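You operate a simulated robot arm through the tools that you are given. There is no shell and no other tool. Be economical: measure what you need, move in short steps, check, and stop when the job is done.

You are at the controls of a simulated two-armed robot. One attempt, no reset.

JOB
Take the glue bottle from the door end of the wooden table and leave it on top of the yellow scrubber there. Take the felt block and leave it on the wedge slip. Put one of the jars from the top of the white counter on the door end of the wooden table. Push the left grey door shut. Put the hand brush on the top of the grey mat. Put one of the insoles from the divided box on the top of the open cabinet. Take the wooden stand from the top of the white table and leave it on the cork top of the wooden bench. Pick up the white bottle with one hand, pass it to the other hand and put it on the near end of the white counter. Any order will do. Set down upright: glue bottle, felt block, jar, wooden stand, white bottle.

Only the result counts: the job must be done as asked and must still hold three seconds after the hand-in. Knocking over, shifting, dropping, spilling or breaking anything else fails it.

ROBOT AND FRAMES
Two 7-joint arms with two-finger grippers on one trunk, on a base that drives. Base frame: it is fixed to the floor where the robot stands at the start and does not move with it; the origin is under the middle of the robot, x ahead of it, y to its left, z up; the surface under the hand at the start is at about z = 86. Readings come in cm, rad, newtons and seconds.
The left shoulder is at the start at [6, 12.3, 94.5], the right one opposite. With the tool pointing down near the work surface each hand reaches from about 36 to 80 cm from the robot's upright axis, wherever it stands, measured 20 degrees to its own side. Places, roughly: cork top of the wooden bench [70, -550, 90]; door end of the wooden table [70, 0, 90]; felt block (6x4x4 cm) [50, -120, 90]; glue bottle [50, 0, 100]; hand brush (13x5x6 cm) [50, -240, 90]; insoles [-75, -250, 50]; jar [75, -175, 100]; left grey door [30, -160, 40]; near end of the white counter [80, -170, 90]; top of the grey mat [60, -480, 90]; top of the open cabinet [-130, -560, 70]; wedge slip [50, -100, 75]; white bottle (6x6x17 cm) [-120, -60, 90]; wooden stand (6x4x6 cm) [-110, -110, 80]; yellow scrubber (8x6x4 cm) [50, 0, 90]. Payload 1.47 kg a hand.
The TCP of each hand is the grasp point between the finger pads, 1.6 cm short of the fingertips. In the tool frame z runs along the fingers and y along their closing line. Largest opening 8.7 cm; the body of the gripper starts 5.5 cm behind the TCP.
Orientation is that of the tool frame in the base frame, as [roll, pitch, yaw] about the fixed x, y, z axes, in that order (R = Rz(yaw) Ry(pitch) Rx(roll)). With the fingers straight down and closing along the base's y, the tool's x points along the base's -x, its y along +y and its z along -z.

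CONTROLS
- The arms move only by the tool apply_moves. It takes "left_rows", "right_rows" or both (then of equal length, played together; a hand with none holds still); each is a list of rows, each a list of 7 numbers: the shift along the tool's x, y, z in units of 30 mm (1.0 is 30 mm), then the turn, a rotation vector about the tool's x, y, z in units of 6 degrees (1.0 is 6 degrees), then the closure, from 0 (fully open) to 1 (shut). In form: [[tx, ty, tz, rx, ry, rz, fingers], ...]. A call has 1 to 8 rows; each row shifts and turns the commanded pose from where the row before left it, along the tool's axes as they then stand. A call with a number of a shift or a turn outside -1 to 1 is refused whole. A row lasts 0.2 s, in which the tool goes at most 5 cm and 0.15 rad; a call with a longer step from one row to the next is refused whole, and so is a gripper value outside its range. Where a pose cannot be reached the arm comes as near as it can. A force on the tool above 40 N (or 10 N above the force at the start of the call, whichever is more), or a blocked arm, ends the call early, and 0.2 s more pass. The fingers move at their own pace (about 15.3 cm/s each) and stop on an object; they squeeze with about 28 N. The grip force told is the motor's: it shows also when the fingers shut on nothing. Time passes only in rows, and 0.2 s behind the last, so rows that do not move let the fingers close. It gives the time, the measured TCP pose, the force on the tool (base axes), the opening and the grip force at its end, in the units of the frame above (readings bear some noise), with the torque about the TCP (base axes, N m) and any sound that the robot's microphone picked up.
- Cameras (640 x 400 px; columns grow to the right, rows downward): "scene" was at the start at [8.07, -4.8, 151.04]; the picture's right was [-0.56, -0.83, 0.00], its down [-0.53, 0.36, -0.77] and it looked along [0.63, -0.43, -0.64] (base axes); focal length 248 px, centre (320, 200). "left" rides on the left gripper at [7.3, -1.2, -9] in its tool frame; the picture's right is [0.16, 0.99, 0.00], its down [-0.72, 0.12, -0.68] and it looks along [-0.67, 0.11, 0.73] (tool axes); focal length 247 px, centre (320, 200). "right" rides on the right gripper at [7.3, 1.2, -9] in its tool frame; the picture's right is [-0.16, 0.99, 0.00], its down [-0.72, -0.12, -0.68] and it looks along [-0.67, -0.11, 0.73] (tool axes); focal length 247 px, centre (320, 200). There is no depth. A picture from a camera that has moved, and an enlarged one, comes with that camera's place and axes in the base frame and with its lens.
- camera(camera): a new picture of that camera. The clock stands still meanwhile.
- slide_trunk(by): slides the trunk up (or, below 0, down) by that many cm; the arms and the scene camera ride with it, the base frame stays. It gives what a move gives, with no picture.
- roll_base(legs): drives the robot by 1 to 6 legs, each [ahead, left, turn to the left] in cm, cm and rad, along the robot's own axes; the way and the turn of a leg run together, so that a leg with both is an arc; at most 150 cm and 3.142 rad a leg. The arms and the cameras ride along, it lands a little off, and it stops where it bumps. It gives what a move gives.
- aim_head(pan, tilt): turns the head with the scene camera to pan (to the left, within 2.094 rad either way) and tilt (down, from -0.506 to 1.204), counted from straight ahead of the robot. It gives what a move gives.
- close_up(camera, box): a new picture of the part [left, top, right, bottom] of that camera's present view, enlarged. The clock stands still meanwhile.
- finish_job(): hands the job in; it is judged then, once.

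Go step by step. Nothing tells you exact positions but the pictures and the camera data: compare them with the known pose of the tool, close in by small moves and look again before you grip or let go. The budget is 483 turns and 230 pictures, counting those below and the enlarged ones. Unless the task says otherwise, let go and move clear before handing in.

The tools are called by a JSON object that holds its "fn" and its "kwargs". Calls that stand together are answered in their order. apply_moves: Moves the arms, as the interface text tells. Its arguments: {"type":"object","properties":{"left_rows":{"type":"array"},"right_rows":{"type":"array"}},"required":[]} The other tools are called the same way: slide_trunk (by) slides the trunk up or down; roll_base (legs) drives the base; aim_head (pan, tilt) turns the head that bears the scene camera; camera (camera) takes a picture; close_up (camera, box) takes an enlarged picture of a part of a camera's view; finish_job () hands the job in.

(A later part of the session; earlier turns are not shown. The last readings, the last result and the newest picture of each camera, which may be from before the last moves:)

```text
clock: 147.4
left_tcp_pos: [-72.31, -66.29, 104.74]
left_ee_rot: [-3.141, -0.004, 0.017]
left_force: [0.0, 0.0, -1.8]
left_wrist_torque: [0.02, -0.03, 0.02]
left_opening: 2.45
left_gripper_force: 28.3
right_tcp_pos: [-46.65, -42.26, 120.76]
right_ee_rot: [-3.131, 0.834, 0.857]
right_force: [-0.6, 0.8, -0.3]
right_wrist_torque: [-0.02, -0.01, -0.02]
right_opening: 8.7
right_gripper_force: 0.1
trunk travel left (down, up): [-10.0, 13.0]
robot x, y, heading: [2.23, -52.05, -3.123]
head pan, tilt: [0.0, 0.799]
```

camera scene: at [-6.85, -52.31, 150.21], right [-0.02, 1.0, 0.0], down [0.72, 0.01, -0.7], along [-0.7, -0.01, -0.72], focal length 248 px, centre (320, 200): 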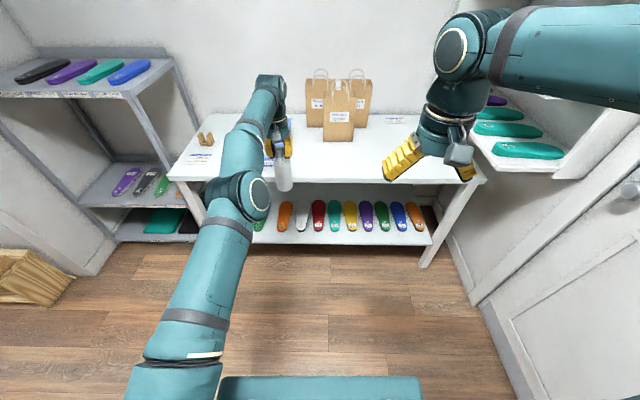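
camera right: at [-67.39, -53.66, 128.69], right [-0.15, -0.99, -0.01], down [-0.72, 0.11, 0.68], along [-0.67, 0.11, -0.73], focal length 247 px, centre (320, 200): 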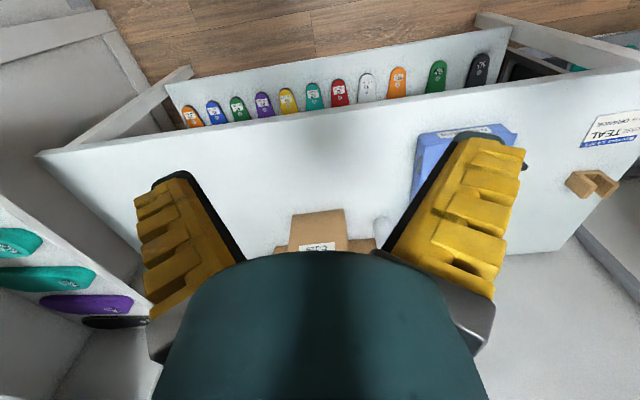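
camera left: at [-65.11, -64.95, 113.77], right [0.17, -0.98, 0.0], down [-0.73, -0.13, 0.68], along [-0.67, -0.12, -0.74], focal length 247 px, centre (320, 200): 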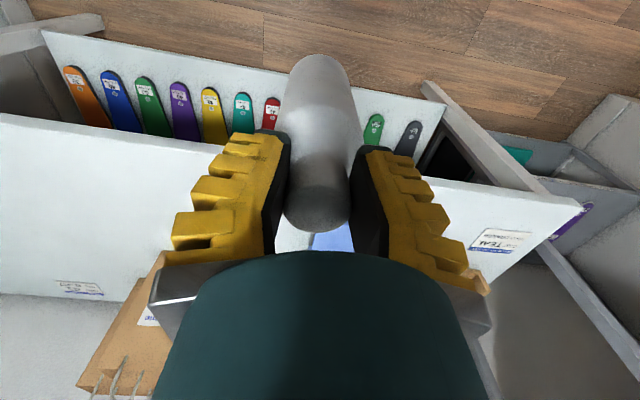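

The right hand tilts well. I'll finish the tilt and move most of the way to the pre-grasp point.

{"fn": "apply_moves", "kwargs": {"right_rows": [[0, 0, 0, 0, -1, 0, 0], [0, 0, 0, 0, -1, 0, 0], [0.166, -0.135, 1, 0, 0, 0, 0], [0.166, -0.135, 1, 0, 0, 0, 0], [0.166, -0.135, 1, 0, 0, 0, 0], [0.166, -0.135, 1, 0, 0, 0, 0], [0.166, -0.135, 1, 0, 0, 0, 0], [0.166, -0.135, 1, 0, 0, 0, 0]]}}

{"fn": "camera", "kwargs": {"camera": "scene"}}

{"fn": "camera", "kwargs": {"camera": "right"}}

```text
clock: 149.2
left_tcp_pos: [-72.4, -66.32, 104.79]
left_ee_rot: [-3.141, -0.005, 0.017]
left_force: [0.4, -0.3, -2.2]
left_wrist_torque: [0.0, -0.02, 0.01]
left_opening: 2.4
left_gripper_force: 28.2
right_tcp_pos: [-57.65, -51.28, 109.08]
right_ee_rot: [-3.124, 1.044, 0.862]
right_force: [0.1, 0.0, 0.1]
right_wrist_torque: [-0.01, 0.01, -0.03]
right_opening: 8.69
right_gripper_force: 0.1
trunk travel left (down, up): [-10.0, 13.0]
robot x, y, heading: [2.19, -52.03, -3.129]
head pan, tilt: [0.0, 0.799]
```

```text
145 pictures are left
camera scene: at [-6.93, -52.43, 150.2], right [-0.02, 1.0, 0.0], down [0.72, 0.01, -0.7], along [-0.7, -0.01, -0.72], focal length 248 px, centre (320, 200)
```

scene: 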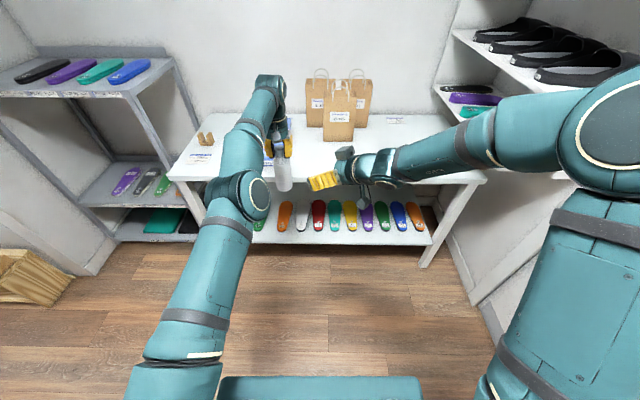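

```text
144 pictures are left
camera right: at [-49.3, -43.43, 107.21], right [0.69, -0.71, 0.13], down [0.07, 0.24, 0.97], along [-0.72, -0.66, 0.21], focal length 247 px, centre (320, 200)
```

right: 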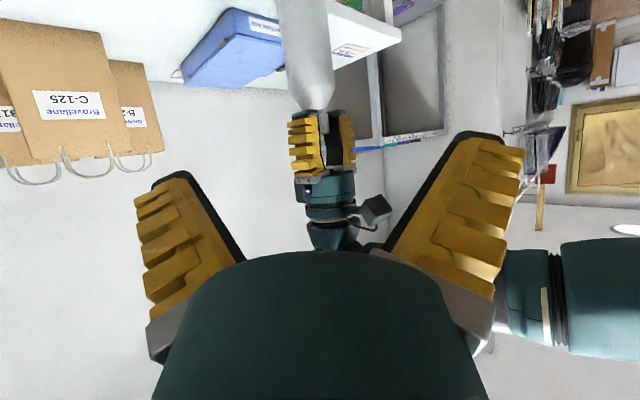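

The bottle is straight ahead of the right hand. I'll approach to within about 10 cm and check.

{"fn": "apply_moves", "kwargs": {"right_rows": [[0.1, -0.1, 1, 0, 0, 0, 0], [0.1, -0.1, 1, 0, 0, 0, 0], [0.1, -0.1, 1, 0, 0, 0, 0], [0.1, -0.1, 1, 0, 0, 0, 0], [0.09, -0.06, 1, 0, 0, 0, 0]]}}

{"fn": "camera", "kwargs": {"camera": "right"}}

{"fn": "close_up", "kwargs": {"camera": "scene", "box": [220, 70, 400, 230]}}

```text
clock: 150.4
left_tcp_pos: [-72.39, -66.43, 104.75]
left_ee_rot: [3.141, -0.005, 0.017]
left_force: [-0.3, -0.3, -2.3]
left_wrist_torque: [-0.04, -0.05, -0.01]
left_opening: 2.42
left_gripper_force: 28.3
right_tcp_pos: [-67.17, -59.43, 100.09]
right_ee_rot: [-3.125, 1.044, 0.862]
right_force: [0.3, 0.5, -0.5]
right_wrist_torque: [-0.03, 0.02, 0.03]
right_opening: 8.69
right_gripper_force: 0.1
trunk travel left (down, up): [-10.0, 13.0]
robot x, y, heading: [2.22, -52.27, -3.125]
head pan, tilt: [0.0, 0.799]
```

```text
143 pictures are left
camera right: at [-58.71, -51.68, 98.3], right [0.69, -0.71, 0.13], down [0.07, 0.24, 0.97], along [-0.72, -0.66, 0.21], focal length 247 px, centre (320, 200)
```

right: 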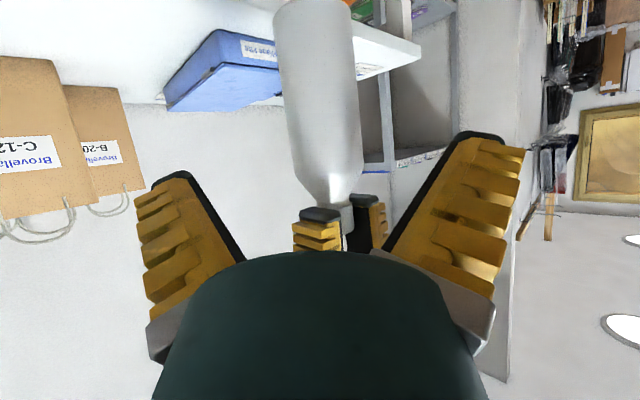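

```text
2.50 times, centred on (310, 150) of scene
camera zoom: at [-6.93, -52.44, 150.2], right [-0.02, 1.0, 0.0], down [0.72, 0.01, -0.7], along [-0.7, -0.01, -0.72], focal length 619 px, centre (345, 325)
```

zoom: 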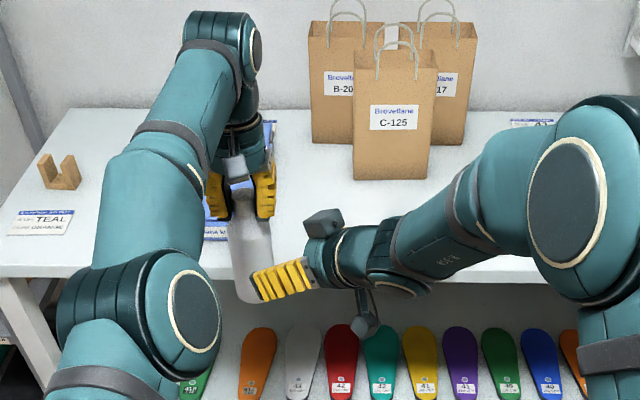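

It is nicely aligned. I'll move in the last 10 cm around the bottle's lower body.

{"fn": "apply_moves", "kwargs": {"right_rows": [[0, 0.1, 0.8, 0, 0, 0, 0], [0, 0.1, 0.8, 0, 0, 0, 0], [0, 0, 0.8, 0, 0, 0, 0], [0, 0, 0.8, 0, 0, 0, 0]]}}

{"fn": "camera", "kwargs": {"camera": "right"}}

{"fn": "close_up", "kwargs": {"camera": "scene", "box": [220, 70, 400, 230]}}

```text
clock: 151.4
left_tcp_pos: [-72.39, -66.41, 104.78]
left_ee_rot: [-3.14, -0.004, 0.017]
left_force: [-0.5, 0.4, -0.6]
left_wrist_torque: [0.04, -0.01, -0.02]
left_opening: 2.42
left_gripper_force: 28.1
right_tcp_pos: [-71.92, -66.1, 95.31]
right_ee_rot: [-3.126, 1.041, 0.864]
right_force: [1.5, 0.6, -0.5]
right_wrist_torque: [-0.05, 0.09, -0.04]
right_opening: 8.69
right_gripper_force: 0.0
trunk travel left (down, up): [-10.0, 13.0]
robot x, y, heading: [2.36, -52.28, -3.123]
head pan, tilt: [0.0, 0.799]
```

```text
141 pictures are left
camera right: at [-63.6, -58.25, 93.46], right [0.69, -0.71, 0.13], down [0.07, 0.24, 0.97], along [-0.72, -0.66, 0.21], focal length 247 px, centre (320, 200)
```

right: 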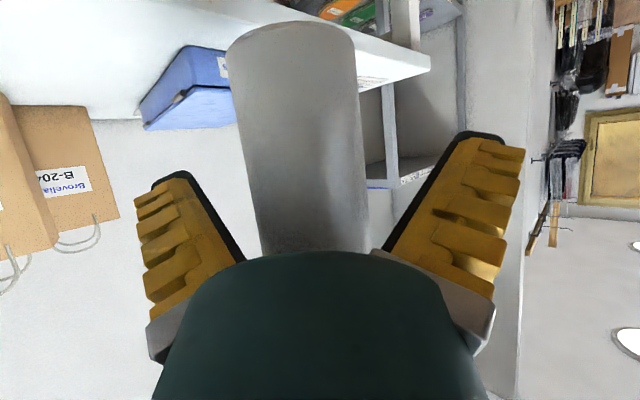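

```text
2.50 times, centred on (310, 150) of scene
camera zoom: at [-6.89, -52.43, 150.21], right [-0.02, 1.0, 0.0], down [0.72, 0.01, -0.7], along [-0.7, -0.01, -0.72], focal length 619 px, centre (345, 325)
```

zoom: 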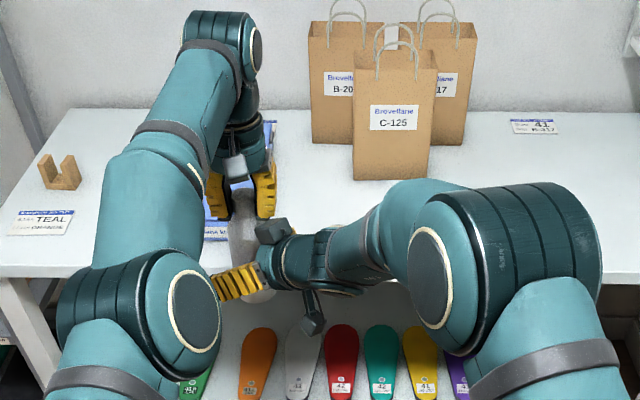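

I'll centre by half a centimetre and close the right hand.

{"fn": "apply_moves", "kwargs": {"right_rows": [[0, -0.17, 0, 0, 0, 0, 0], [0, 0, 0, 0, 0, 0, 0.2], [0, 0, 0, 0, 0, 0, 0.3], [0, 0, 0, 0, 0, 0, 0.4], [0, 0, 0, 0, 0, 0, 1], [0, 0, 0, 0, 0, 0, 1]]}}

{"fn": "camera", "kwargs": {"camera": "right"}}

```text
clock: 152.8
left_tcp_pos: [-72.26, -66.36, 104.81]
left_ee_rot: [3.141, -0.006, 0.02]
left_force: [3.1, -2.1, 5.0]
left_wrist_torque: [-0.01, -0.22, -0.09]
left_opening: 2.35
left_gripper_force: 28.4
right_tcp_pos: [-72.47, -65.59, 95.28]
right_ee_rot: [-3.126, 1.041, 0.86]
right_force: [-2.2, 2.3, -4.5]
right_wrist_torque: [-0.14, -0.04, 0.08]
right_opening: 5.2
right_gripper_force: 27.9
trunk travel left (down, up): [-10.0, 13.0]
robot x, y, heading: [2.3, -52.21, -3.125]
head pan, tilt: [0.0, 0.799]
```

```text
139 pictures are left
camera right: at [-63.96, -57.79, 93.55], right [0.69, -0.71, 0.13], down [0.07, 0.24, 0.97], along [-0.72, -0.66, 0.21], focal length 247 px, centre (320, 200)
```

right: 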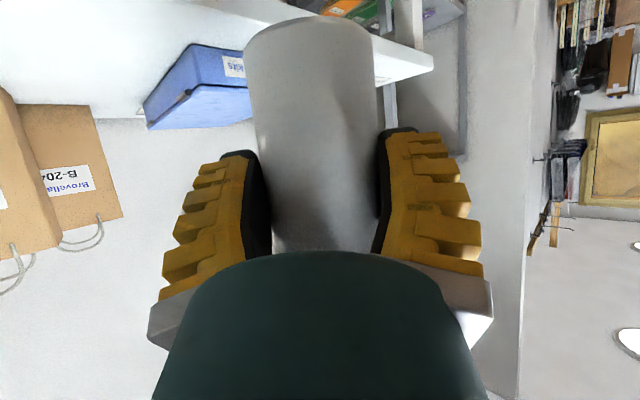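

Both hands hold it now. I'll open the left hand and raise it clear.

{"fn": "apply_moves", "kwargs": {"left_rows": [[0, 0, 0, 0, 0, 0, 0.6], [0, 0, 0, 0, 0, 0, 0.2], [0, 0, 0, 0, 0, 0, 0], [0, 0, -0.6, 0, 0, 0, 0], [0, 0, -1, 0, 0, 0, 0], [0, 0, -1, 0, 0, 0, 0], [0, 0.5, -1, 0, 0, 0, 0], [0, 1, 0, 0, 0, 0, 0]]}}

{"fn": "camera", "kwargs": {"camera": "scene"}}

{"fn": "camera", "kwargs": {"camera": "right"}}

```text
clock: 154.6
left_tcp_pos: [-69.32, -71.04, 114.96]
left_ee_rot: [3.141, -0.005, 0.017]
left_force: [0.6, 0.0, 0.0]
left_wrist_torque: [-0.01, -0.03, -0.01]
left_opening: 8.72
left_gripper_force: 0.0
left hand out of reach, approached as far as the arm can: row 4, 5, 6, 7
right_tcp_pos: [-72.34, -65.72, 95.4]
right_ee_rot: [-3.126, 1.043, 0.864]
right_force: [-0.6, -1.0, -2.8]
right_wrist_torque: [0.01, -0.05, 0.03]
right_opening: 5.22
right_gripper_force: 28.1
trunk travel left (down, up): [-10.0, 13.0]
robot x, y, heading: [2.44, -52.0, -3.125]
head pan, tilt: [0.0, 0.799]
```

```text
138 pictures are left
camera scene: at [-6.88, -52.46, 150.21], right [-0.02, 1.0, 0.0], down [0.72, 0.01, -0.7], along [-0.7, -0.01, -0.72], focal length 248 px, centre (320, 200)
```

scene: 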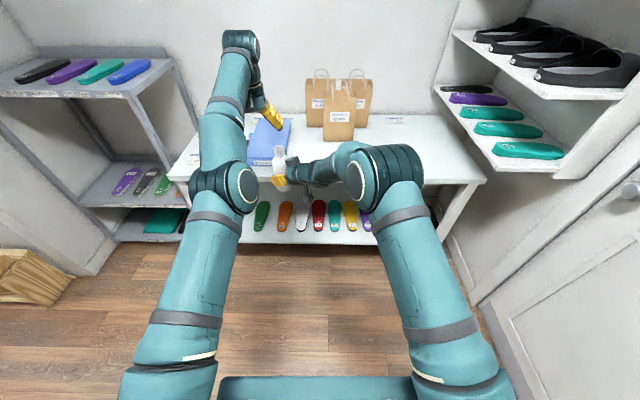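

```text
137 pictures are left
camera right: at [-63.97, -57.92, 93.56], right [0.69, -0.71, 0.13], down [0.07, 0.24, 0.97], along [-0.72, -0.66, 0.21], focal length 247 px, centre (320, 200)
```

right: 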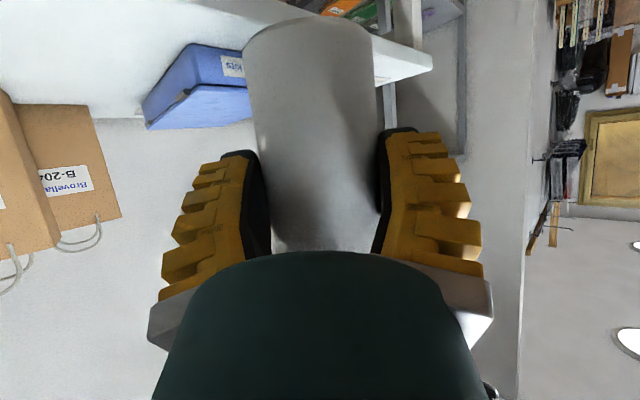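

The right hand holds the bottle upright and the pass is done. Now I'll free the left arm by swinging it outward.

{"fn": "apply_moves", "kwargs": {"left_rows": [[0, 1, 0, 0, 0, 0, 0], [0, 1, 0, 0, 0, 0, 0], [0, 1, 0, 0, 0, 0, 0], [0, 1, 0, 0, 0, 0, 0], [0.5, 1, 0, 0, 0, 0, 0], [0.5, 1, 0, 0, 0, 0, 0], [0.5, 1, 0, 0, 0, 0, 0], [0.5, 1, 0, 0, 0, 0, 0]]}}

{"fn": "apply_moves", "kwargs": {"left_rows": [[1, 0, 0, 0, 0, 0, 0], [1, 0, 0, 0, 0, 0, 0], [1, 0, 0, 0, 0, 0, 0], [1, 0, 0, 0, 0, 0, 0]]}}

{"fn": "camera", "kwargs": {"camera": "scene"}}

```text
clock: 156.4
left_tcp_pos: [-64.18, -95.2, 115.37]
left_ee_rot: [-3.142, -0.005, 0.017]
left_force: [-0.1, -0.8, -0.6]
left_wrist_torque: [0.0, -0.01, 0.04]
left_opening: 8.65
left_gripper_force: 0.1
left hand out of reach, approached as far as the arm can: row 3, 4, 5, 6, 7, 8
right_tcp_pos: [-72.23, -65.69, 95.52]
right_ee_rot: [-3.124, 1.043, 0.864]
right_force: [0.6, -0.7, -1.6]
right_wrist_torque: [0.05, -0.02, 0.01]
right_opening: 5.23
right_gripper_force: 28.2
trunk travel left (down, up): [-10.0, 13.0]
robot x, y, heading: [2.51, -51.77, -3.124]
head pan, tilt: [0.0, 0.799]
```

```text
clock: 157.4
left_tcp_pos: [-60.74, -98.88, 119.28]
left_ee_rot: [-3.141, -0.007, 0.016]
left_force: [-0.1, 0.0, 0.1]
left_wrist_torque: [-0.03, 0.01, -0.02]
left_opening: 8.68
left_gripper_force: 0.0
left hand out of reach, approached as far as the arm can: row 1, 2, 3, 4
right_tcp_pos: [-72.26, -65.56, 95.47]
right_ee_rot: [-3.126, 1.043, 0.862]
right_force: [-0.3, 0.0, -2.3]
right_wrist_torque: [0.01, -0.02, 0.01]
right_opening: 5.2
right_gripper_force: 28.0
trunk travel left (down, up): [-10.0, 13.0]
robot x, y, heading: [2.54, -52.04, -3.126]
head pan, tilt: [0.0, 0.799]
```

```text
136 pictures are left
camera scene: at [-6.84, -52.39, 150.21], right [-0.02, 1.0, 0.0], down [0.72, 0.01, -0.7], along [-0.7, -0.01, -0.72], focal length 248 px, centre (320, 200)
```

scene: 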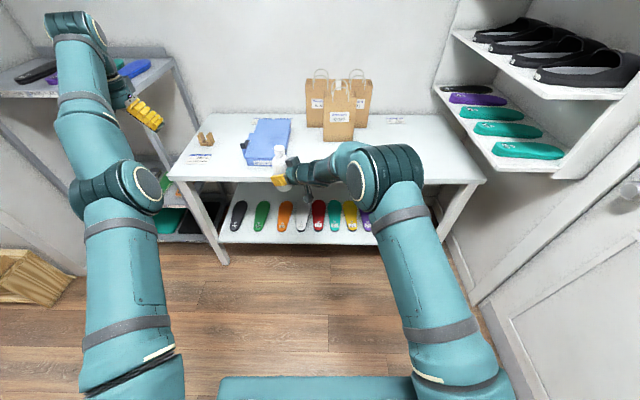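

The arm bends when moving down. There is free space below the left hand here, so I'll send it down, then inward.

{"fn": "apply_moves", "kwargs": {"left_rows": [[0, 0, 1, 0, 0, 0, 0], [0, 0, 1, 0, 0, 0, 0], [0, 0, 1, 0, 0, 0, 0], [0, 0, 1, 0, 0, 0, 0], [0, 0, 1, 0, 0, 0, 0], [0, 0, 1, 0, 0, 0, 0], [0, 0, 1, 0, 0, 0, 0], [0, 0, 1, 0, 0, 0, 0]]}}

{"fn": "apply_moves", "kwargs": {"left_rows": [[0.5, 0, 1, 0, 0, 0, 0], [0.5, 0, 1, 0, 0, 0, 0], [0.5, 0, 1, 0, 0, 0, 0], [0.5, 0, 1, 0, 0, 0, 0]]}}

```text
clock: 159.2
left_tcp_pos: [-66.06, -101.42, 96.82]
left_ee_rot: [-3.14, -0.007, 0.018]
left_force: [-0.7, 0.6, -0.1]
left_wrist_torque: [-0.02, -0.03, 0.01]
left_opening: 8.7
left_gripper_force: 0.1
left hand out of reach, approached as far as the arm can: row 1, 2, 3, 4, 5, 6, 7, 8
right_tcp_pos: [-72.39, -65.66, 95.39]
right_ee_rot: [-3.128, 1.045, 0.864]
right_force: [-0.5, 0.6, -1.9]
right_wrist_torque: [0.04, -0.01, -0.01]
right_opening: 5.21
right_gripper_force: 27.9
trunk travel left (down, up): [-10.0, 13.0]
robot x, y, heading: [1.96, -51.81, -3.126]
head pan, tilt: [0.0, 0.799]
```

```text
clock: 160.2
left_tcp_pos: [-64.58, -103.98, 84.73]
left_ee_rot: [-3.139, -0.005, 0.017]
left_force: [0.0, -0.4, -0.1]
left_wrist_torque: [0.02, -0.02, 0.03]
left_opening: 8.74
left_gripper_force: 0.0
left hand out of reach, approached as far as the arm can: row 1, 2, 3, 4
right_tcp_pos: [-72.32, -65.67, 95.44]
right_ee_rot: [-3.125, 1.045, 0.862]
right_force: [-0.4, -0.3, -2.5]
right_wrist_torque: [0.01, -0.04, -0.01]
right_opening: 5.2
right_gripper_force: 27.8
trunk travel left (down, up): [-10.0, 13.0]
robot x, y, heading: [2.18, -52.2, -3.123]
head pan, tilt: [0.0, 0.799]
```

{"fn": "apply_moves", "kwargs": {"left_rows": [[1, -0.5, 0.6, 0, 0, 0, 0], [1, -0.5, 0.6, 0, 0, 0, 0], [1, -0.5, 0.6, 0, 0, 0, 0], [1, -0.5, 0.6, 0, 0, 0, 0], [1, -0.5, 0.6, 0, 0, 0, 0], [1, -0.5, 0.6, 0, 0, 0, 0]]}}

{"fn": "camera", "kwargs": {"camera": "scene"}}

```text
clock: 161.6
left_tcp_pos: [-61.94, -103.14, 70.27]
left_ee_rot: [-3.14, -0.005, 0.018]
left_force: [-0.1, 0.0, 1.0]
left_wrist_torque: [0.01, 0.01, 0.02]
left_opening: 8.72
left_gripper_force: 0.1
left hand out of reach, approached as far as the arm can: row 1, 2, 3, 4, 5, 6
right_tcp_pos: [-72.29, -65.65, 95.43]
right_ee_rot: [-3.127, 1.045, 0.862]
right_force: [-0.4, 0.5, -2.4]
right_wrist_torque: [0.02, 0.0, 0.02]
right_opening: 5.18
right_gripper_force: 28.1
trunk travel left (down, up): [-10.0, 13.0]
robot x, y, heading: [2.05, -52.05, -3.124]
head pan, tilt: [0.0, 0.799]
```

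```text
135 pictures are left
camera scene: at [-6.87, -52.4, 150.21], right [-0.02, 1.0, 0.0], down [0.72, 0.01, -0.7], along [-0.7, -0.01, -0.72], focal length 248 px, centre (320, 200)
```

scene: 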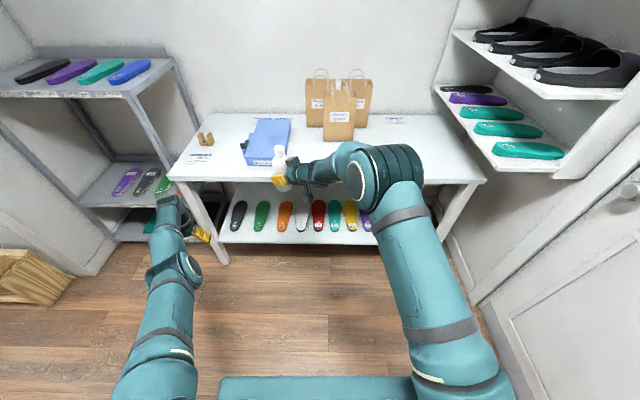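

A wrist limit seems to hold it, with the elbow below the hand. I'll back off a little and tilt the left hand forward to relieve it.

{"fn": "roll_base", "kwargs": {"legs": [[-6, 0, 0]]}}

{"fn": "apply_moves", "kwargs": {"left_rows": [[0.3, 0, -0.3, 0, -1, 0, 0], [0.3, 0, -0.5, 0, -1, 0, 0], [0.3, 0, -0.8, 0, -1, 0, 0], [0.3, 0, -0.8, 0, -1, 0, 0], [0, 0, -1, 0, -1, 0, 0], [0, 0, -1, 0, -1, 0, 0], [0, 0, -1, 0, -1, 0, 0], [0, 0, -1, 0, -1, 0, 0]]}}

{"fn": "camera", "kwargs": {"camera": "scene"}}

```text
clock: 162.6
left_tcp_pos: [-55.83, -103.05, 70.64]
left_ee_rot: [3.141, -0.006, 0.017]
left_force: [1.0, 0.6, -0.2]
left_wrist_torque: [0.01, 0.01, 0.01]
left_opening: 8.69
left_gripper_force: 0.0
right_tcp_pos: [-66.27, -65.59, 95.5]
right_ee_rot: [-3.125, 1.044, 0.864]
right_force: [0.3, -0.8, -1.2]
right_wrist_torque: [0.05, -0.02, 0.01]
right_opening: 5.2
right_gripper_force: 27.6
trunk travel left (down, up): [-10.0, 13.0]
robot x, y, heading: [8.13, -51.94, -3.124]
head pan, tilt: [0.0, 0.799]
```

```text
clock: 164.4
left_tcp_pos: [-62.58, -115.96, 81.33]
left_ee_rot: [-3.141, 0.831, 0.019]
left_force: [-0.1, 0.5, 0.7]
left_wrist_torque: [0.0, 0.0, 0.0]
left_opening: 8.71
left_gripper_force: 0.0
left hand out of reach, approached as far as the arm can: row 1, 2, 3, 4, 5, 6, 7, 8
right_tcp_pos: [-66.32, -65.72, 95.48]
right_ee_rot: [-3.126, 1.043, 0.864]
right_force: [-0.3, -0.1, -2.9]
right_wrist_torque: [0.03, -0.01, 0.02]
right_opening: 5.2
right_gripper_force: 27.6
trunk travel left (down, up): [-10.0, 13.0]
robot x, y, heading: [8.49, -52.0, -3.126]
head pan, tilt: [0.0, 0.799]
```

```text
134 pictures are left
camera scene: at [-0.85, -52.3, 150.21], right [-0.02, 1.0, 0.0], down [0.72, 0.01, -0.7], along [-0.7, -0.01, -0.72], focal length 248 px, centre (320, 200)
```

scene: 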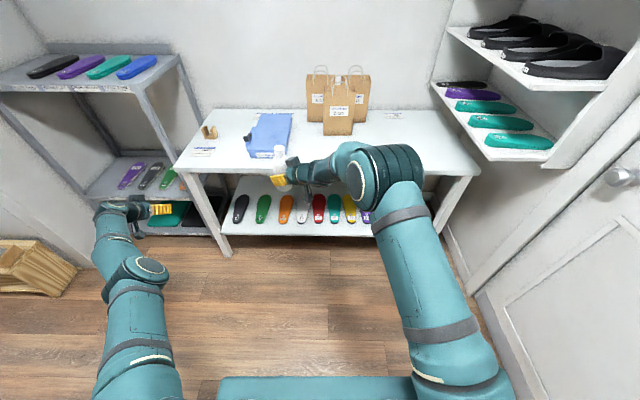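

I'll turn the left hand outward to line up with its forearm and pull inward.

{"fn": "apply_moves", "kwargs": {"left_rows": [[0, 0, -0.5, -0.73, 0, -0.67, 0], [0, 0, -0.5, -0.73, 0, -0.67, 0], [0, 0, -0.5, -0.73, 0, -0.67, 0], [0, 0, -0.5, -0.73, 0, -0.67, 0], [0, 0, -0.8, -0.73, 0, -0.67, 0], [0, 0, -0.8, -0.73, 0, -0.67, 0], [0, 0, -0.8, 0, 0, 0, 0], [0, 0, -0.8, 0, 0, 0, 0]]}}

{"fn": "camera", "kwargs": {"camera": "scene"}}

```text
clock: 166.2
left_tcp_pos: [-64.12, -121.21, 88.86]
left_ee_rot: [-3.139, 0.829, 0.644]
left_force: [0.0, 0.1, 0.1]
left_wrist_torque: [-0.02, -0.02, -0.01]
left_opening: 8.68
left_gripper_force: 0.0
left hand out of reach, approached as far as the arm can: row 1, 2, 3, 4, 5, 6, 7, 8
right_tcp_pos: [-66.33, -65.62, 95.54]
right_ee_rot: [-3.124, 1.042, 0.862]
right_force: [-0.1, -0.2, -2.1]
right_wrist_torque: [0.0, -0.01, -0.01]
right_opening: 5.18
right_gripper_force: 28.2
trunk travel left (down, up): [-10.0, 13.0]
robot x, y, heading: [8.28, -52.3, -3.126]
head pan, tilt: [0.0, 0.799]
```

```text
133 pictures are left
camera scene: at [-0.85, -52.26, 150.21], right [-0.02, 1.0, 0.0], down [0.72, 0.01, -0.7], along [-0.7, -0.01, -0.72], focal length 248 px, centre (320, 200)
```

scene: 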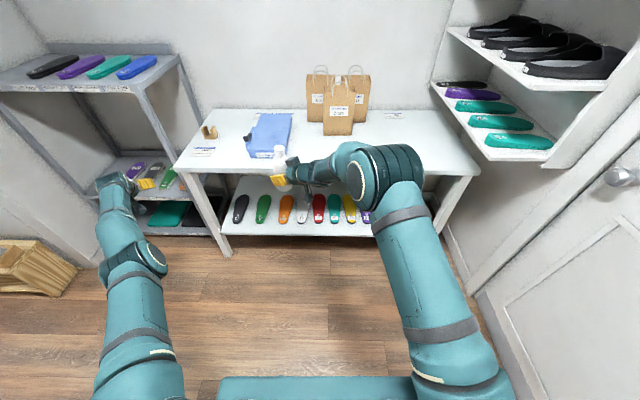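

I'll swing the outstretched left arm out to the robot's left side, to re-bend it from there.

{"fn": "apply_moves", "kwargs": {"left_rows": [[0.23, 0.73, -0.74, 0, 0, 0, 0], [0.23, 0.73, -0.74, 0, 0, 0, 0], [0.23, 0.73, -0.74, 0, 0, 0, 0], [0.23, 0.73, -0.74, 0, 0, 0, 0], [0.23, 0.73, -0.74, 0, 0, 0, 0], [0.23, 0.73, -0.74, 0, 0, 0, 0], [0.23, 0.73, -0.74, 0, 0, 0, 0], [0.23, 0.73, -0.74, 0, 0, 0, 0]]}}

{"fn": "camera", "kwargs": {"camera": "scene"}}

```text
clock: 168.0
left_tcp_pos: [-49.89, -135.49, 95.77]
left_ee_rot: [-3.137, 0.831, 0.645]
left_force: [0.2, 0.0, 0.4]
left_wrist_torque: [0.03, -0.01, -0.05]
left_opening: 8.7
left_gripper_force: 0.0
left hand out of reach, approached as far as the arm can: row 1, 2, 3, 4, 5, 6, 7, 8
right_tcp_pos: [-66.33, -65.65, 95.38]
right_ee_rot: [-3.124, 1.044, 0.863]
right_force: [0.4, -0.6, -2.7]
right_wrist_torque: [0.05, 0.0, 0.01]
right_opening: 5.21
right_gripper_force: 28.2
trunk travel left (down, up): [-10.0, 13.0]
robot x, y, heading: [8.1, -52.11, -3.129]
head pan, tilt: [0.0, 0.799]
```

```text
132 pictures are left
camera scene: at [-0.82, -52.3, 150.22], right [-0.02, 1.0, 0.0], down [0.72, 0.01, -0.7], along [-0.7, -0.01, -0.72], focal length 248 px, centre (320, 200)
```

scene: 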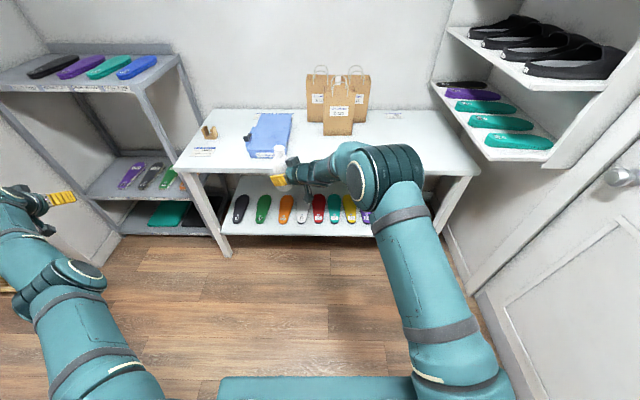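

Now I'll sweep the left hand back toward the front and inward, so the elbow can fold outward.

{"fn": "apply_moves", "kwargs": {"left_rows": [[0.15, -0.96, -0.16, 0, 0, 0, 0], [0.15, -0.96, -0.16, 0, 0, 0, 0], [0.15, -0.96, -0.16, 0, 0, 0, 0], [0.15, -0.96, -0.16, 0, 0, 0, 0], [0.15, -0.96, -0.16, 0, 0, 0, 0], [0.15, -0.96, -0.16, 0, 0, 0, 0], [0.15, -0.96, -0.16, 0, 0, 0, 0], [0.15, -0.96, -0.16, 0, 0, 0, 0]]}}

{"fn": "camera", "kwargs": {"camera": "scene"}}

```text
clock: 169.8
left_tcp_pos: [-65.79, -119.75, 95.61]
left_ee_rot: [-3.138, 0.831, 0.641]
left_force: [-0.3, 0.0, 0.2]
left_wrist_torque: [0.03, 0.01, 0.03]
left_opening: 8.72
left_gripper_force: 0.0
left hand out of reach, approached as far as the arm can: row 1, 2, 3, 4, 5, 6, 7, 8
right_tcp_pos: [-66.37, -65.61, 95.36]
right_ee_rot: [-3.126, 1.044, 0.863]
right_force: [-1.0, 0.6, -1.6]
right_wrist_torque: [0.03, -0.02, 0.01]
right_opening: 5.15
right_gripper_force: 27.9
trunk travel left (down, up): [-10.0, 13.0]
robot x, y, heading: [8.24, -52.28, -3.123]
head pan, tilt: [0.0, 0.799]
```

```text
131 pictures are left
camera scene: at [-0.91, -52.23, 150.21], right [-0.02, 1.0, 0.0], down [0.72, 0.01, -0.7], along [-0.7, -0.01, -0.72], focal length 248 px, centre (320, 200)
```

scene: 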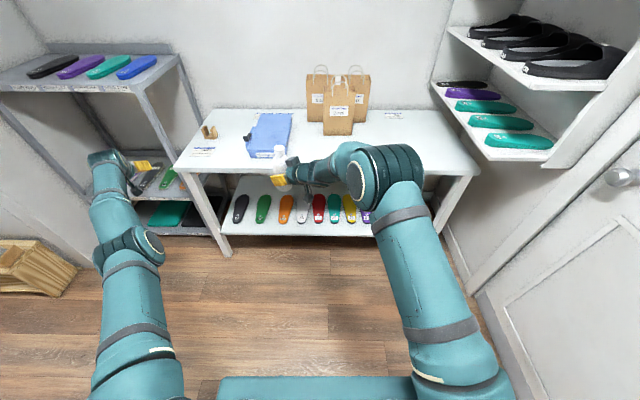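

I'll take a closer look at the arm's shape to understand the limit.

{"fn": "aim_head", "kwargs": {"pan": 0.7, "tilt": 0.9}}

{"fn": "camera", "kwargs": {"camera": "scene"}}

```text
clock: 170.8
left_tcp_pos: [-65.64, -119.78, 95.67]
left_ee_rot: [-3.139, 0.829, 0.645]
left_force: [1.3, 0.7, 0.4]
left_wrist_torque: [0.01, -0.02, 0.0]
left_opening: 8.69
left_gripper_force: 0.0
right_tcp_pos: [-66.3, -65.67, 95.38]
right_ee_rot: [-3.126, 1.044, 0.863]
right_force: [-0.6, -0.8, -1.5]
right_wrist_torque: [0.04, -0.04, 0.0]
right_opening: 5.16
right_gripper_force: 28.0
trunk travel left (down, up): [-10.0, 13.0]
robot x, y, heading: [7.75, -52.32, -3.122]
head pan, tilt: [0.7, 0.901]
```

```text
130 pictures are left
camera scene: at [1.5, -57.1, 149.42], right [-0.66, 0.75, 0.0], down [0.59, 0.52, -0.62], along [-0.47, -0.41, -0.78], focal length 248 px, centre (320, 200)
```

scene: 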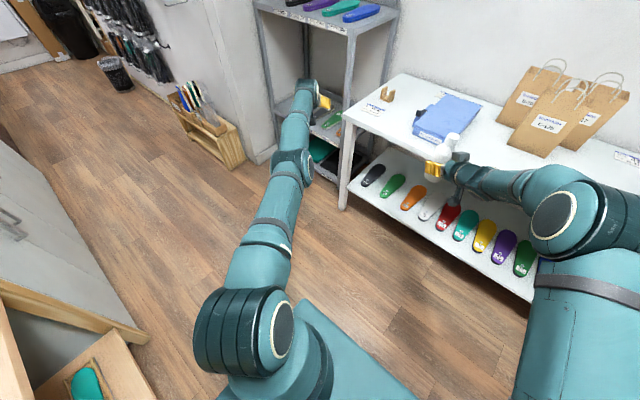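

The elbow hinge lies horizontally, so the bend is vertical. I'll pull the left hand down and inward together.

{"fn": "apply_moves", "kwargs": {"left_rows": [[1, -0.04, 0.16, 0, 0, 0, 0], [1, -0.04, 0.16, 0, 0, 0, 0], [1, -0.04, 0.16, 0, 0, 0, 0], [1, -0.04, 0.16, 0, 0, 0, 0], [1, -0.04, 0.16, 0, 0, 0, 0], [1, -0.04, 0.16, 0, 0, 0, 0], [1, -0.04, 0.16, 0, 0, 0, 0], [1, -0.04, 0.16, 0, 0, 0, 0]]}}

{"fn": "camera", "kwargs": {"camera": "scene"}}

```text
clock: 172.6
left_tcp_pos: [-62.93, -116.74, 73.78]
left_ee_rot: [-3.137, 0.832, 0.645]
left_force: [-0.1, -0.2, -0.2]
left_wrist_torque: [0.02, -0.01, 0.03]
left_opening: 8.7
left_gripper_force: 0.1
left hand out of reach, approached as far as the arm can: row 1, 2, 3, 4, 5, 6, 7, 8
right_tcp_pos: [-66.23, -65.62, 95.44]
right_ee_rot: [-3.125, 1.043, 0.863]
right_force: [0.1, -0.8, -1.9]
right_wrist_torque: [-0.01, 0.01, 0.0]
right_opening: 5.13
right_gripper_force: 28.3
trunk travel left (down, up): [-10.0, 13.0]
robot x, y, heading: [8.15, -51.99, -3.119]
head pan, tilt: [0.7, 0.901]
```

```text
129 pictures are left
camera scene: at [1.49, -57.11, 149.42], right [-0.66, 0.75, 0.0], down [0.59, 0.52, -0.62], along [-0.47, -0.41, -0.78], focal length 248 px, centre (320, 200)
```

scene: 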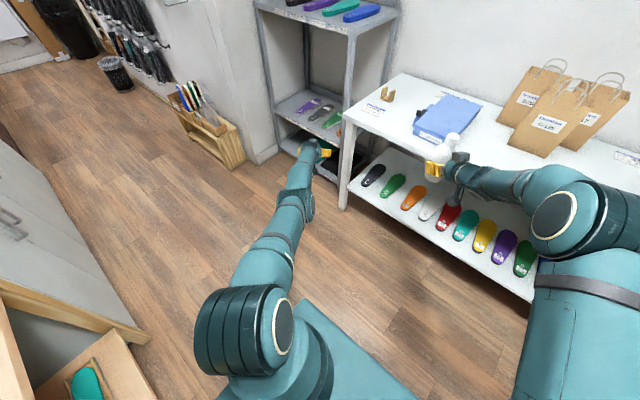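

Still straight, so I'll try the opposite: up and inward from here.

{"fn": "apply_moves", "kwargs": {"left_rows": [[-0.25, -0.04, -1, 0, 0, 0, 0], [-0.25, -0.04, -1, 0, 0, 0, 0], [-0.25, -0.04, -1, 0, 0, 0, 0], [-0.25, -0.04, -1, 0, 0, 0, 0], [-0.25, -0.04, -1, 0, 0, 0, 0], [-0.25, -0.04, -1, 0, 0, 0, 0], [-0.25, -0.04, -1, 0, 0, 0, 0], [-0.25, -0.04, -1, 0, 0, 0, 0]]}}

{"fn": "apply_moves", "kwargs": {"left_rows": [[0.5, -0.5, -1, 0, 1, 0, 0], [0.5, -0.5, -1, 0, 1, 0, 0], [0.5, -0.5, -1, 0, 1, 0, 0], [0.5, -0.5, -1, 0, 1, 0, 0], [0.5, -0.5, -1, 0, 1, 0, 0], [0.5, -0.5, -1, 0, 1, 0, 0], [0.5, -0.5, -1, 0, 1, 0, 0], [0.5, -0.5, -1, 0, 1, 0, 0]]}}

{"fn": "camera", "kwargs": {"camera": "scene"}}

```text
clock: 174.4
left_tcp_pos: [-67.14, -117.34, 90.98]
left_ee_rot: [-3.138, 0.832, 0.643]
left_force: [-0.3, -0.4, -0.5]
left_wrist_torque: [0.04, 0.03, 0.01]
left_opening: 8.72
left_gripper_force: 0.0
left hand out of reach, approached as far as the arm can: row 1, 2, 3, 4, 5, 6, 7, 8
right_tcp_pos: [-66.33, -65.59, 95.4]
right_ee_rot: [-3.125, 1.045, 0.863]
right_force: [0.4, 0.8, -2.7]
right_wrist_torque: [0.02, 0.0, -0.01]
right_opening: 5.15
right_gripper_force: 27.6
trunk travel left (down, up): [-10.0, 13.0]
robot x, y, heading: [8.25, -51.76, -3.122]
head pan, tilt: [0.7, 0.901]
```

```text
clock: 176.2
left_tcp_pos: [-60.18, -97.79, 106.24]
left_ee_rot: [-3.139, -0.009, 0.64]
left_force: [0.4, -0.3, 0.0]
left_wrist_torque: [-0.02, 0.02, 0.0]
left_opening: 8.69
left_gripper_force: 0.1
left hand out of reach, approached as far as the arm can: row 1, 2, 3, 4, 7, 8
right_tcp_pos: [-66.21, -65.65, 95.56]
right_ee_rot: [-3.126, 1.042, 0.865]
right_force: [-0.1, 0.1, -1.9]
right_wrist_torque: [0.01, -0.01, -0.03]
right_opening: 5.11
right_gripper_force: 28.3
trunk travel left (down, up): [-10.0, 13.0]
robot x, y, heading: [8.13, -51.94, -3.12]
head pan, tilt: [0.7, 0.901]
```

```text
128 pictures are left
camera scene: at [1.62, -57.07, 149.43], right [-0.66, 0.75, 0.0], down [0.59, 0.52, -0.62], along [-0.47, -0.41, -0.78], focal length 248 px, centre (320, 200)
```

scene: 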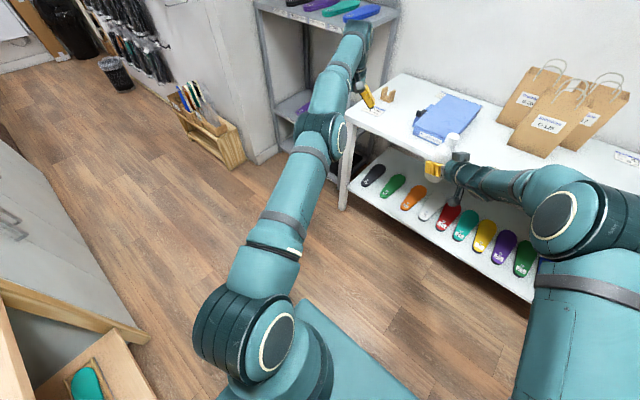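

Two rows were reachable mid-way. I'll try inward now from this pose.

{"fn": "apply_moves", "kwargs": {"left_rows": [[0.5, -0.5, 0, 0, 0, 0, 0], [0.5, -0.5, 0, 0, 0, 0, 0], [0.5, -0.5, 0, 0, 0, 0, 0], [0.5, -0.5, 0, 0, 0, 0, 0]]}}

{"fn": "apply_moves", "kwargs": {"left_rows": [[1, 0, 0.5, 0, 0, 0, 0], [1, 0, 0.5, 0, 0, 0, 0], [1, 0, 0.5, 0, 0, 0, 0], [1, 0, 0.5, 0, 0, 0, 0]]}}

```text
clock: 177.2
left_tcp_pos: [-62.44, -90.7, 107.01]
left_ee_rot: [-3.139, -0.007, 0.641]
left_force: [0.0, -0.3, -0.4]
left_wrist_torque: [-0.03, -0.01, 0.03]
left_opening: 8.69
left_gripper_force: 0.0
left hand out of reach, approached as far as the arm can: row 1, 2, 3, 4
right_tcp_pos: [-66.38, -65.65, 95.33]
right_ee_rot: [-3.126, 1.043, 0.862]
right_force: [0.1, 0.5, -2.3]
right_wrist_torque: [0.01, -0.02, 0.01]
right_opening: 5.12
right_gripper_force: 27.7
trunk travel left (down, up): [-10.0, 13.0]
robot x, y, heading: [8.2, -52.03, -3.127]
head pan, tilt: [0.7, 0.901]
```

```text
clock: 178.2
left_tcp_pos: [-64.5, -86.48, 103.55]
left_ee_rot: [-3.139, -0.009, 0.64]
left_force: [0.0, 0.2, -0.3]
left_wrist_torque: [0.01, 0.02, -0.02]
left_opening: 8.71
left_gripper_force: 0.1
left hand out of reach, approached as far as the arm can: row 1, 2, 3, 4
right_tcp_pos: [-66.41, -65.54, 95.35]
right_ee_rot: [-3.126, 1.044, 0.862]
right_force: [-0.5, 0.7, -2.1]
right_wrist_torque: [0.02, -0.01, 0.03]
right_opening: 5.09
right_gripper_force: 28.1
trunk travel left (down, up): [-10.0, 13.0]
robot x, y, heading: [7.75, -52.38, -3.122]
head pan, tilt: [0.7, 0.901]
```

I'll try pulling inward while pitching the hand a little, as worked for the right arm earlier.

{"fn": "apply_moves", "kwargs": {"left_rows": [[1, 0, -0.4, 0, 0.9, 0, 0], [1, 0, -0.4, 0, 0.9, 0, 0], [1, 0, -0.4, 0, 0, 0, 0], [1, 0, -0.4, 0, 0, 0, 0]]}}

{"fn": "apply_moves", "kwargs": {"left_rows": [[0, 0, -1, 0, 1, 0, 0], [0, 0, -1, 0, 1, 0, 0], [0, 0, -1, 0, 1, 0, 0], [0, 0, -1, 0, 1, 0, 0], [1, 0, 0, 0, 0, 0, 0], [1, 0, 0, 0, 0, 0, 0]]}}

{"fn": "camera", "kwargs": {"camera": "scene"}}

```text
clock: 179.2
left_tcp_pos: [-60.56, -81.0, 111.03]
left_ee_rot: [-3.14, -0.193, 0.642]
left_force: [0.9, 0.2, -0.4]
left_wrist_torque: [0.01, 0.04, -0.02]
left_opening: 8.72
left_gripper_force: 0.1
left hand out of reach, approached as far as the arm can: row 1, 2, 3, 4
right_tcp_pos: [-66.29, -65.5, 95.49]
right_ee_rot: [-3.127, 1.044, 0.863]
right_force: [-0.7, 0.1, -1.5]
right_wrist_torque: [0.08, -0.03, 0.0]
right_opening: 5.09
right_gripper_force: 28.4
trunk travel left (down, up): [-10.0, 13.0]
robot x, y, heading: [8.38, -51.77, -3.123]
head pan, tilt: [0.7, 0.901]
```

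```text
clock: 180.6
left_tcp_pos: [-52.51, -76.93, 117.64]
left_ee_rot: [3.138, -0.293, 0.614]
left_force: [1.1, 0.9, -0.1]
left_wrist_torque: [-0.01, 0.01, 0.03]
left_opening: 8.72
left_gripper_force: 0.1
left hand out of reach, approached as far as the arm can: row 1, 2, 3, 4
right_tcp_pos: [-66.23, -65.66, 95.51]
right_ee_rot: [-3.126, 1.042, 0.864]
right_force: [0.1, 0.1, -2.0]
right_wrist_torque: [0.05, -0.04, -0.02]
right_opening: 5.07
right_gripper_force: 28.5
trunk travel left (down, up): [-10.0, 13.0]
robot x, y, heading: [8.25, -52.18, -3.125]
head pan, tilt: [0.7, 0.901]
```

```text
127 pictures are left
camera scene: at [1.63, -57.04, 149.43], right [-0.66, 0.75, 0.0], down [0.59, 0.52, -0.62], along [-0.47, -0.41, -0.78], focal length 248 px, centre (320, 200)
```

scene: 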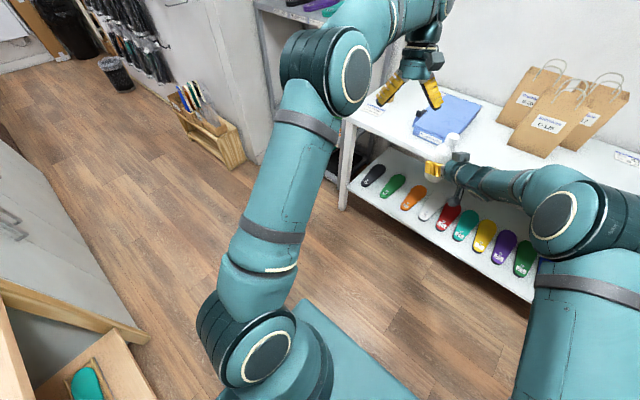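

The left arm is bent again. I'll bring it into a normal carry pose: pulled in, pointing straight down, yaw restored.

{"fn": "apply_moves", "kwargs": {"left_rows": [[0.6, 0.3, 0, 0, -0.9, 0, 0], [0.6, 0.3, 0, 0, -0.9, 0, 0], [0.6, 0.3, 0, 0, -0.95, 0, 0], [0, 0.3, 0, 0, 0, 1, 0], [0, 0.3, 0, 0, 0, 1, 0], [0, 0.3, 0, 0, 0, 1, 0], [0, 0, 0, 0, 0, 1, 0], [0, 0, 0, 0, 0, 1, 0]]}}

{"fn": "aim_head", "kwargs": {"pan": 0, "tilt": 0.8}}

{"fn": "camera", "kwargs": {"camera": "scene"}}

```text
clock: 182.4
left_tcp_pos: [-45.38, -78.62, 118.83]
left_ee_rot: [3.139, -0.006, 0.088]
left_force: [0.8, -0.1, 0.0]
left_wrist_torque: [-0.03, 0.04, 0.01]
left_opening: 8.69
left_gripper_force: 0.0
right_tcp_pos: [-66.35, -65.75, 95.45]
right_ee_rot: [-3.126, 1.044, 0.861]
right_force: [-0.5, 0.4, -2.2]
right_wrist_torque: [0.02, -0.03, -0.01]
right_opening: 5.06
right_gripper_force: 27.7
trunk travel left (down, up): [-10.0, 13.0]
robot x, y, heading: [8.05, -51.97, -3.121]
head pan, tilt: [0.7, 0.901]
```

```text
clock: 183.5
left_tcp_pos: [-45.4, -78.66, 118.73]
left_ee_rot: [3.14, -0.008, 0.089]
left_force: [0.4, -0.4, -0.3]
left_wrist_torque: [0.01, -0.02, 0.02]
left_opening: 8.67
left_gripper_force: 0.1
right_tcp_pos: [-66.37, -65.53, 95.39]
right_ee_rot: [-3.125, 1.043, 0.862]
right_force: [0.1, -0.9, -2.0]
right_wrist_torque: [0.03, 0.01, 0.03]
right_opening: 5.04
right_gripper_force: 27.5
trunk travel left (down, up): [-10.0, 13.0]
robot x, y, heading: [8.5, -51.81, -3.126]
head pan, tilt: [0.0, 0.799]
```

```text
126 pictures are left
camera scene: at [-0.87, -52.28, 150.21], right [-0.02, 1.0, 0.0], down [0.72, 0.01, -0.7], along [-0.7, -0.01, -0.72], focal length 248 px, centre (320, 200)
```

scene: 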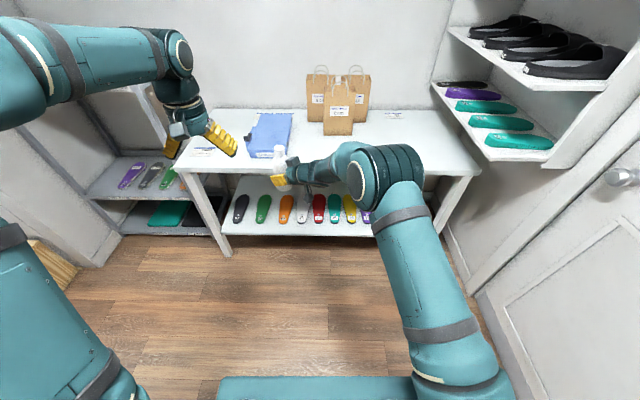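

All good. I'll draw the right hand with the bottle back and turn it to point straight ahead, keeping the bottle upright.

{"fn": "apply_moves", "kwargs": {"right_rows": [[0.38, 0.1, -0.6, 0, 0, 0, 1], [0.38, 0.1, -0.98, 0, 0, 0, 1], [0.38, 0.1, -0.98, 0, 0, 0, 1], [0.38, 0.1, -0.98, 0, 0, 0, 1], [0.38, 0.1, -0.98, 0, 0, 0, 1], [0.38, 0.1, -0.98, 0, 0, 0, 1], [0.38, 0.1, -0.98, 0, 0, 0, 1], [0.38, 0.1, -0.98, 0, 0, 0, 1]]}}

{"fn": "apply_moves", "kwargs": {"right_rows": [[0, 0, 0, 0.864, 0, 0.503, 1], [0, 0, 0, 0.864, 0, 0.503, 1], [0, 0, 0, 0.864, 0, 0.503, 1], [0, 0, 0, 0.864, 0, 0.503, 1], [0, 0, 0, 0.864, 0, 0.503, 1], [0, 0, 0, 0.864, 0, 0.503, 1], [0, 0, 0, 0.864, 0, 0.503, 1], [0, 0, 0, 0.864, 0, 0.503, 1]]}}

{"fn": "camera", "kwargs": {"camera": "scene"}}

```text
clock: 185.3
left_tcp_pos: [-45.35, -78.52, 118.78]
left_ee_rot: [3.139, -0.007, 0.089]
left_force: [0.6, 0.6, 0.3]
left_wrist_torque: [-0.03, 0.0, -0.02]
left_opening: 8.72
left_gripper_force: 0.0
right_tcp_pos: [-48.51, -49.13, 98.55]
right_ee_rot: [-3.122, 1.045, 0.863]
right_force: [-0.1, -0.3, -3.1]
right_wrist_torque: [0.01, -0.05, 0.0]
right_opening: 5.04
right_gripper_force: 28.0
trunk travel left (down, up): [-10.0, 13.0]
robot x, y, heading: [7.69, -52.0, -3.123]
head pan, tilt: [0.0, 0.799]
```

```text
clock: 187.1
left_tcp_pos: [-45.46, -78.84, 118.79]
left_ee_rot: [3.142, -0.006, 0.097]
left_force: [1.2, 0.2, 0.3]
left_wrist_torque: [0.0, 0.0, 0.0]
left_opening: 8.7
left_gripper_force: 0.0
right_tcp_pos: [-48.72, -48.93, 99.01]
right_ee_rot: [3.124, 1.05, -0.014]
right_force: [-0.6, -0.3, -2.3]
right_wrist_torque: [-0.01, -0.05, 0.01]
right_opening: 5.0
right_gripper_force: 28.3
trunk travel left (down, up): [-10.0, 13.0]
robot x, y, heading: [8.36, -51.81, -3.128]
head pan, tilt: [0.0, 0.799]
```

```text
125 pictures are left
camera scene: at [-0.84, -52.32, 150.22], right [-0.02, 1.0, 0.0], down [0.72, 0.01, -0.7], along [-0.7, -0.01, -0.72], focal length 248 px, centre (320, 200)
```

scene: 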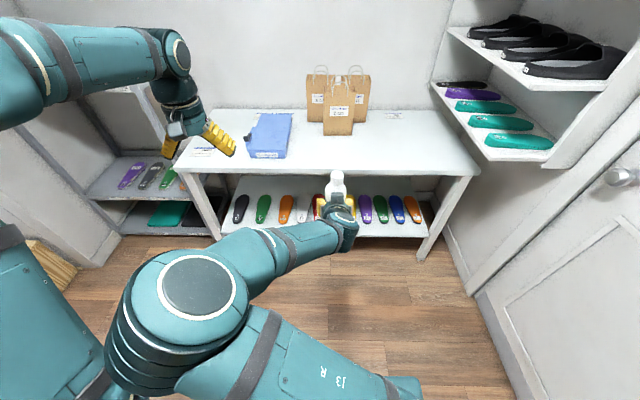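

The right elbow has swung across in front, which is awkward. I'll undo part of the yaw and look.

{"fn": "apply_moves", "kwargs": {"right_rows": [[0, 0, 0, -0.864, 0, -0.503, 1], [0, 0, 0, -0.864, 0, -0.503, 1], [0, 0, 0, -0.864, 0, -0.503, 1], [0, 0, 0, -0.864, 0, -0.503, 1], [0, 0, 0, -0.864, 0, -0.503, 1], [0, 0, 0, -0.864, 0, -0.503, 1], [0, 0, 0, -0.864, 0, -0.503, 1], [0, 0, 0, -0.864, 0, -0.503, 1]]}}

{"fn": "camera", "kwargs": {"camera": "scene"}}

```text
clock: 188.9
left_tcp_pos: [-45.49, -78.45, 118.66]
left_ee_rot: [3.139, -0.006, 0.087]
left_force: [0.2, 0.2, -0.1]
left_wrist_torque: [-0.01, -0.02, -0.03]
left_opening: 8.7
left_gripper_force: 0.1
right_tcp_pos: [-48.73, -49.14, 98.84]
right_ee_rot: [-3.126, 1.042, 0.864]
right_force: [-1.1, 0.1, -1.9]
right_wrist_torque: [0.0, -0.02, -0.01]
right_opening: 4.97
right_gripper_force: 27.6
trunk travel left (down, up): [-10.0, 13.0]
robot x, y, heading: [8.52, -52.27, -3.12]
head pan, tilt: [0.0, 0.799]
```

```text
124 pictures are left
camera scene: at [-0.9, -52.22, 150.21], right [-0.02, 1.0, 0.0], down [0.72, 0.01, -0.7], along [-0.7, -0.01, -0.72], focal length 248 px, centre (320, 200)
```

scene: 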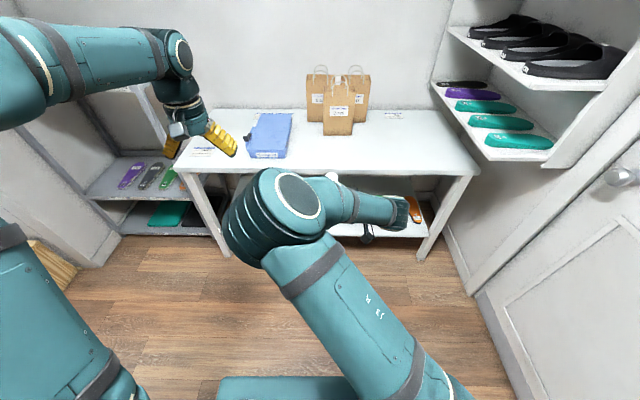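

I'll retrace outward along the same line, then come back on the higher path that kept the elbow out.

{"fn": "apply_moves", "kwargs": {"right_rows": [[-0.38, -0.1, 0.98, 0, 0, 0, 1], [-0.38, -0.1, 0.98, 0, 0, 0, 1], [-0.38, -0.1, 0.98, 0, 0, 0, 1], [-0.38, -0.1, 0.98, 0, 0, 0, 1], [-0.38, -0.1, 0.98, 0, 0, 0, 1], [-0.38, -0.1, 0.98, 0, 0, 0, 1]]}}

{"fn": "camera", "kwargs": {"camera": "scene"}}

```text
clock: 190.3
left_tcp_pos: [-45.46, -78.58, 118.64]
left_ee_rot: [3.141, -0.01, 0.089]
left_force: [0.5, -0.3, 0.8]
left_wrist_torque: [0.01, 0.01, 0.01]
left_opening: 8.69
left_gripper_force: 0.0
right_tcp_pos: [-62.43, -61.97, 95.65]
right_ee_rot: [-3.126, 1.041, 0.863]
right_force: [0.1, 0.2, -1.7]
right_wrist_torque: [0.04, -0.03, -0.03]
right_opening: 4.95
right_gripper_force: 27.8
trunk travel left (down, up): [-10.0, 13.0]
robot x, y, heading: [8.07, -52.04, -3.126]
head pan, tilt: [0.0, 0.799]
```

```text
123 pictures are left
camera scene: at [-0.94, -52.3, 150.2], right [-0.02, 1.0, 0.0], down [0.72, 0.01, -0.7], along [-0.7, -0.01, -0.72], focal length 248 px, centre (320, 200)
```

scene: 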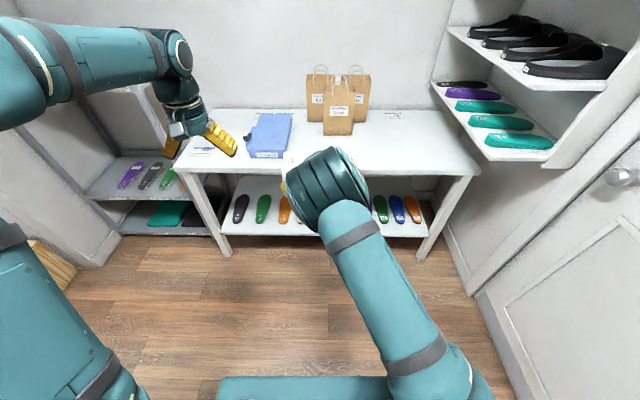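

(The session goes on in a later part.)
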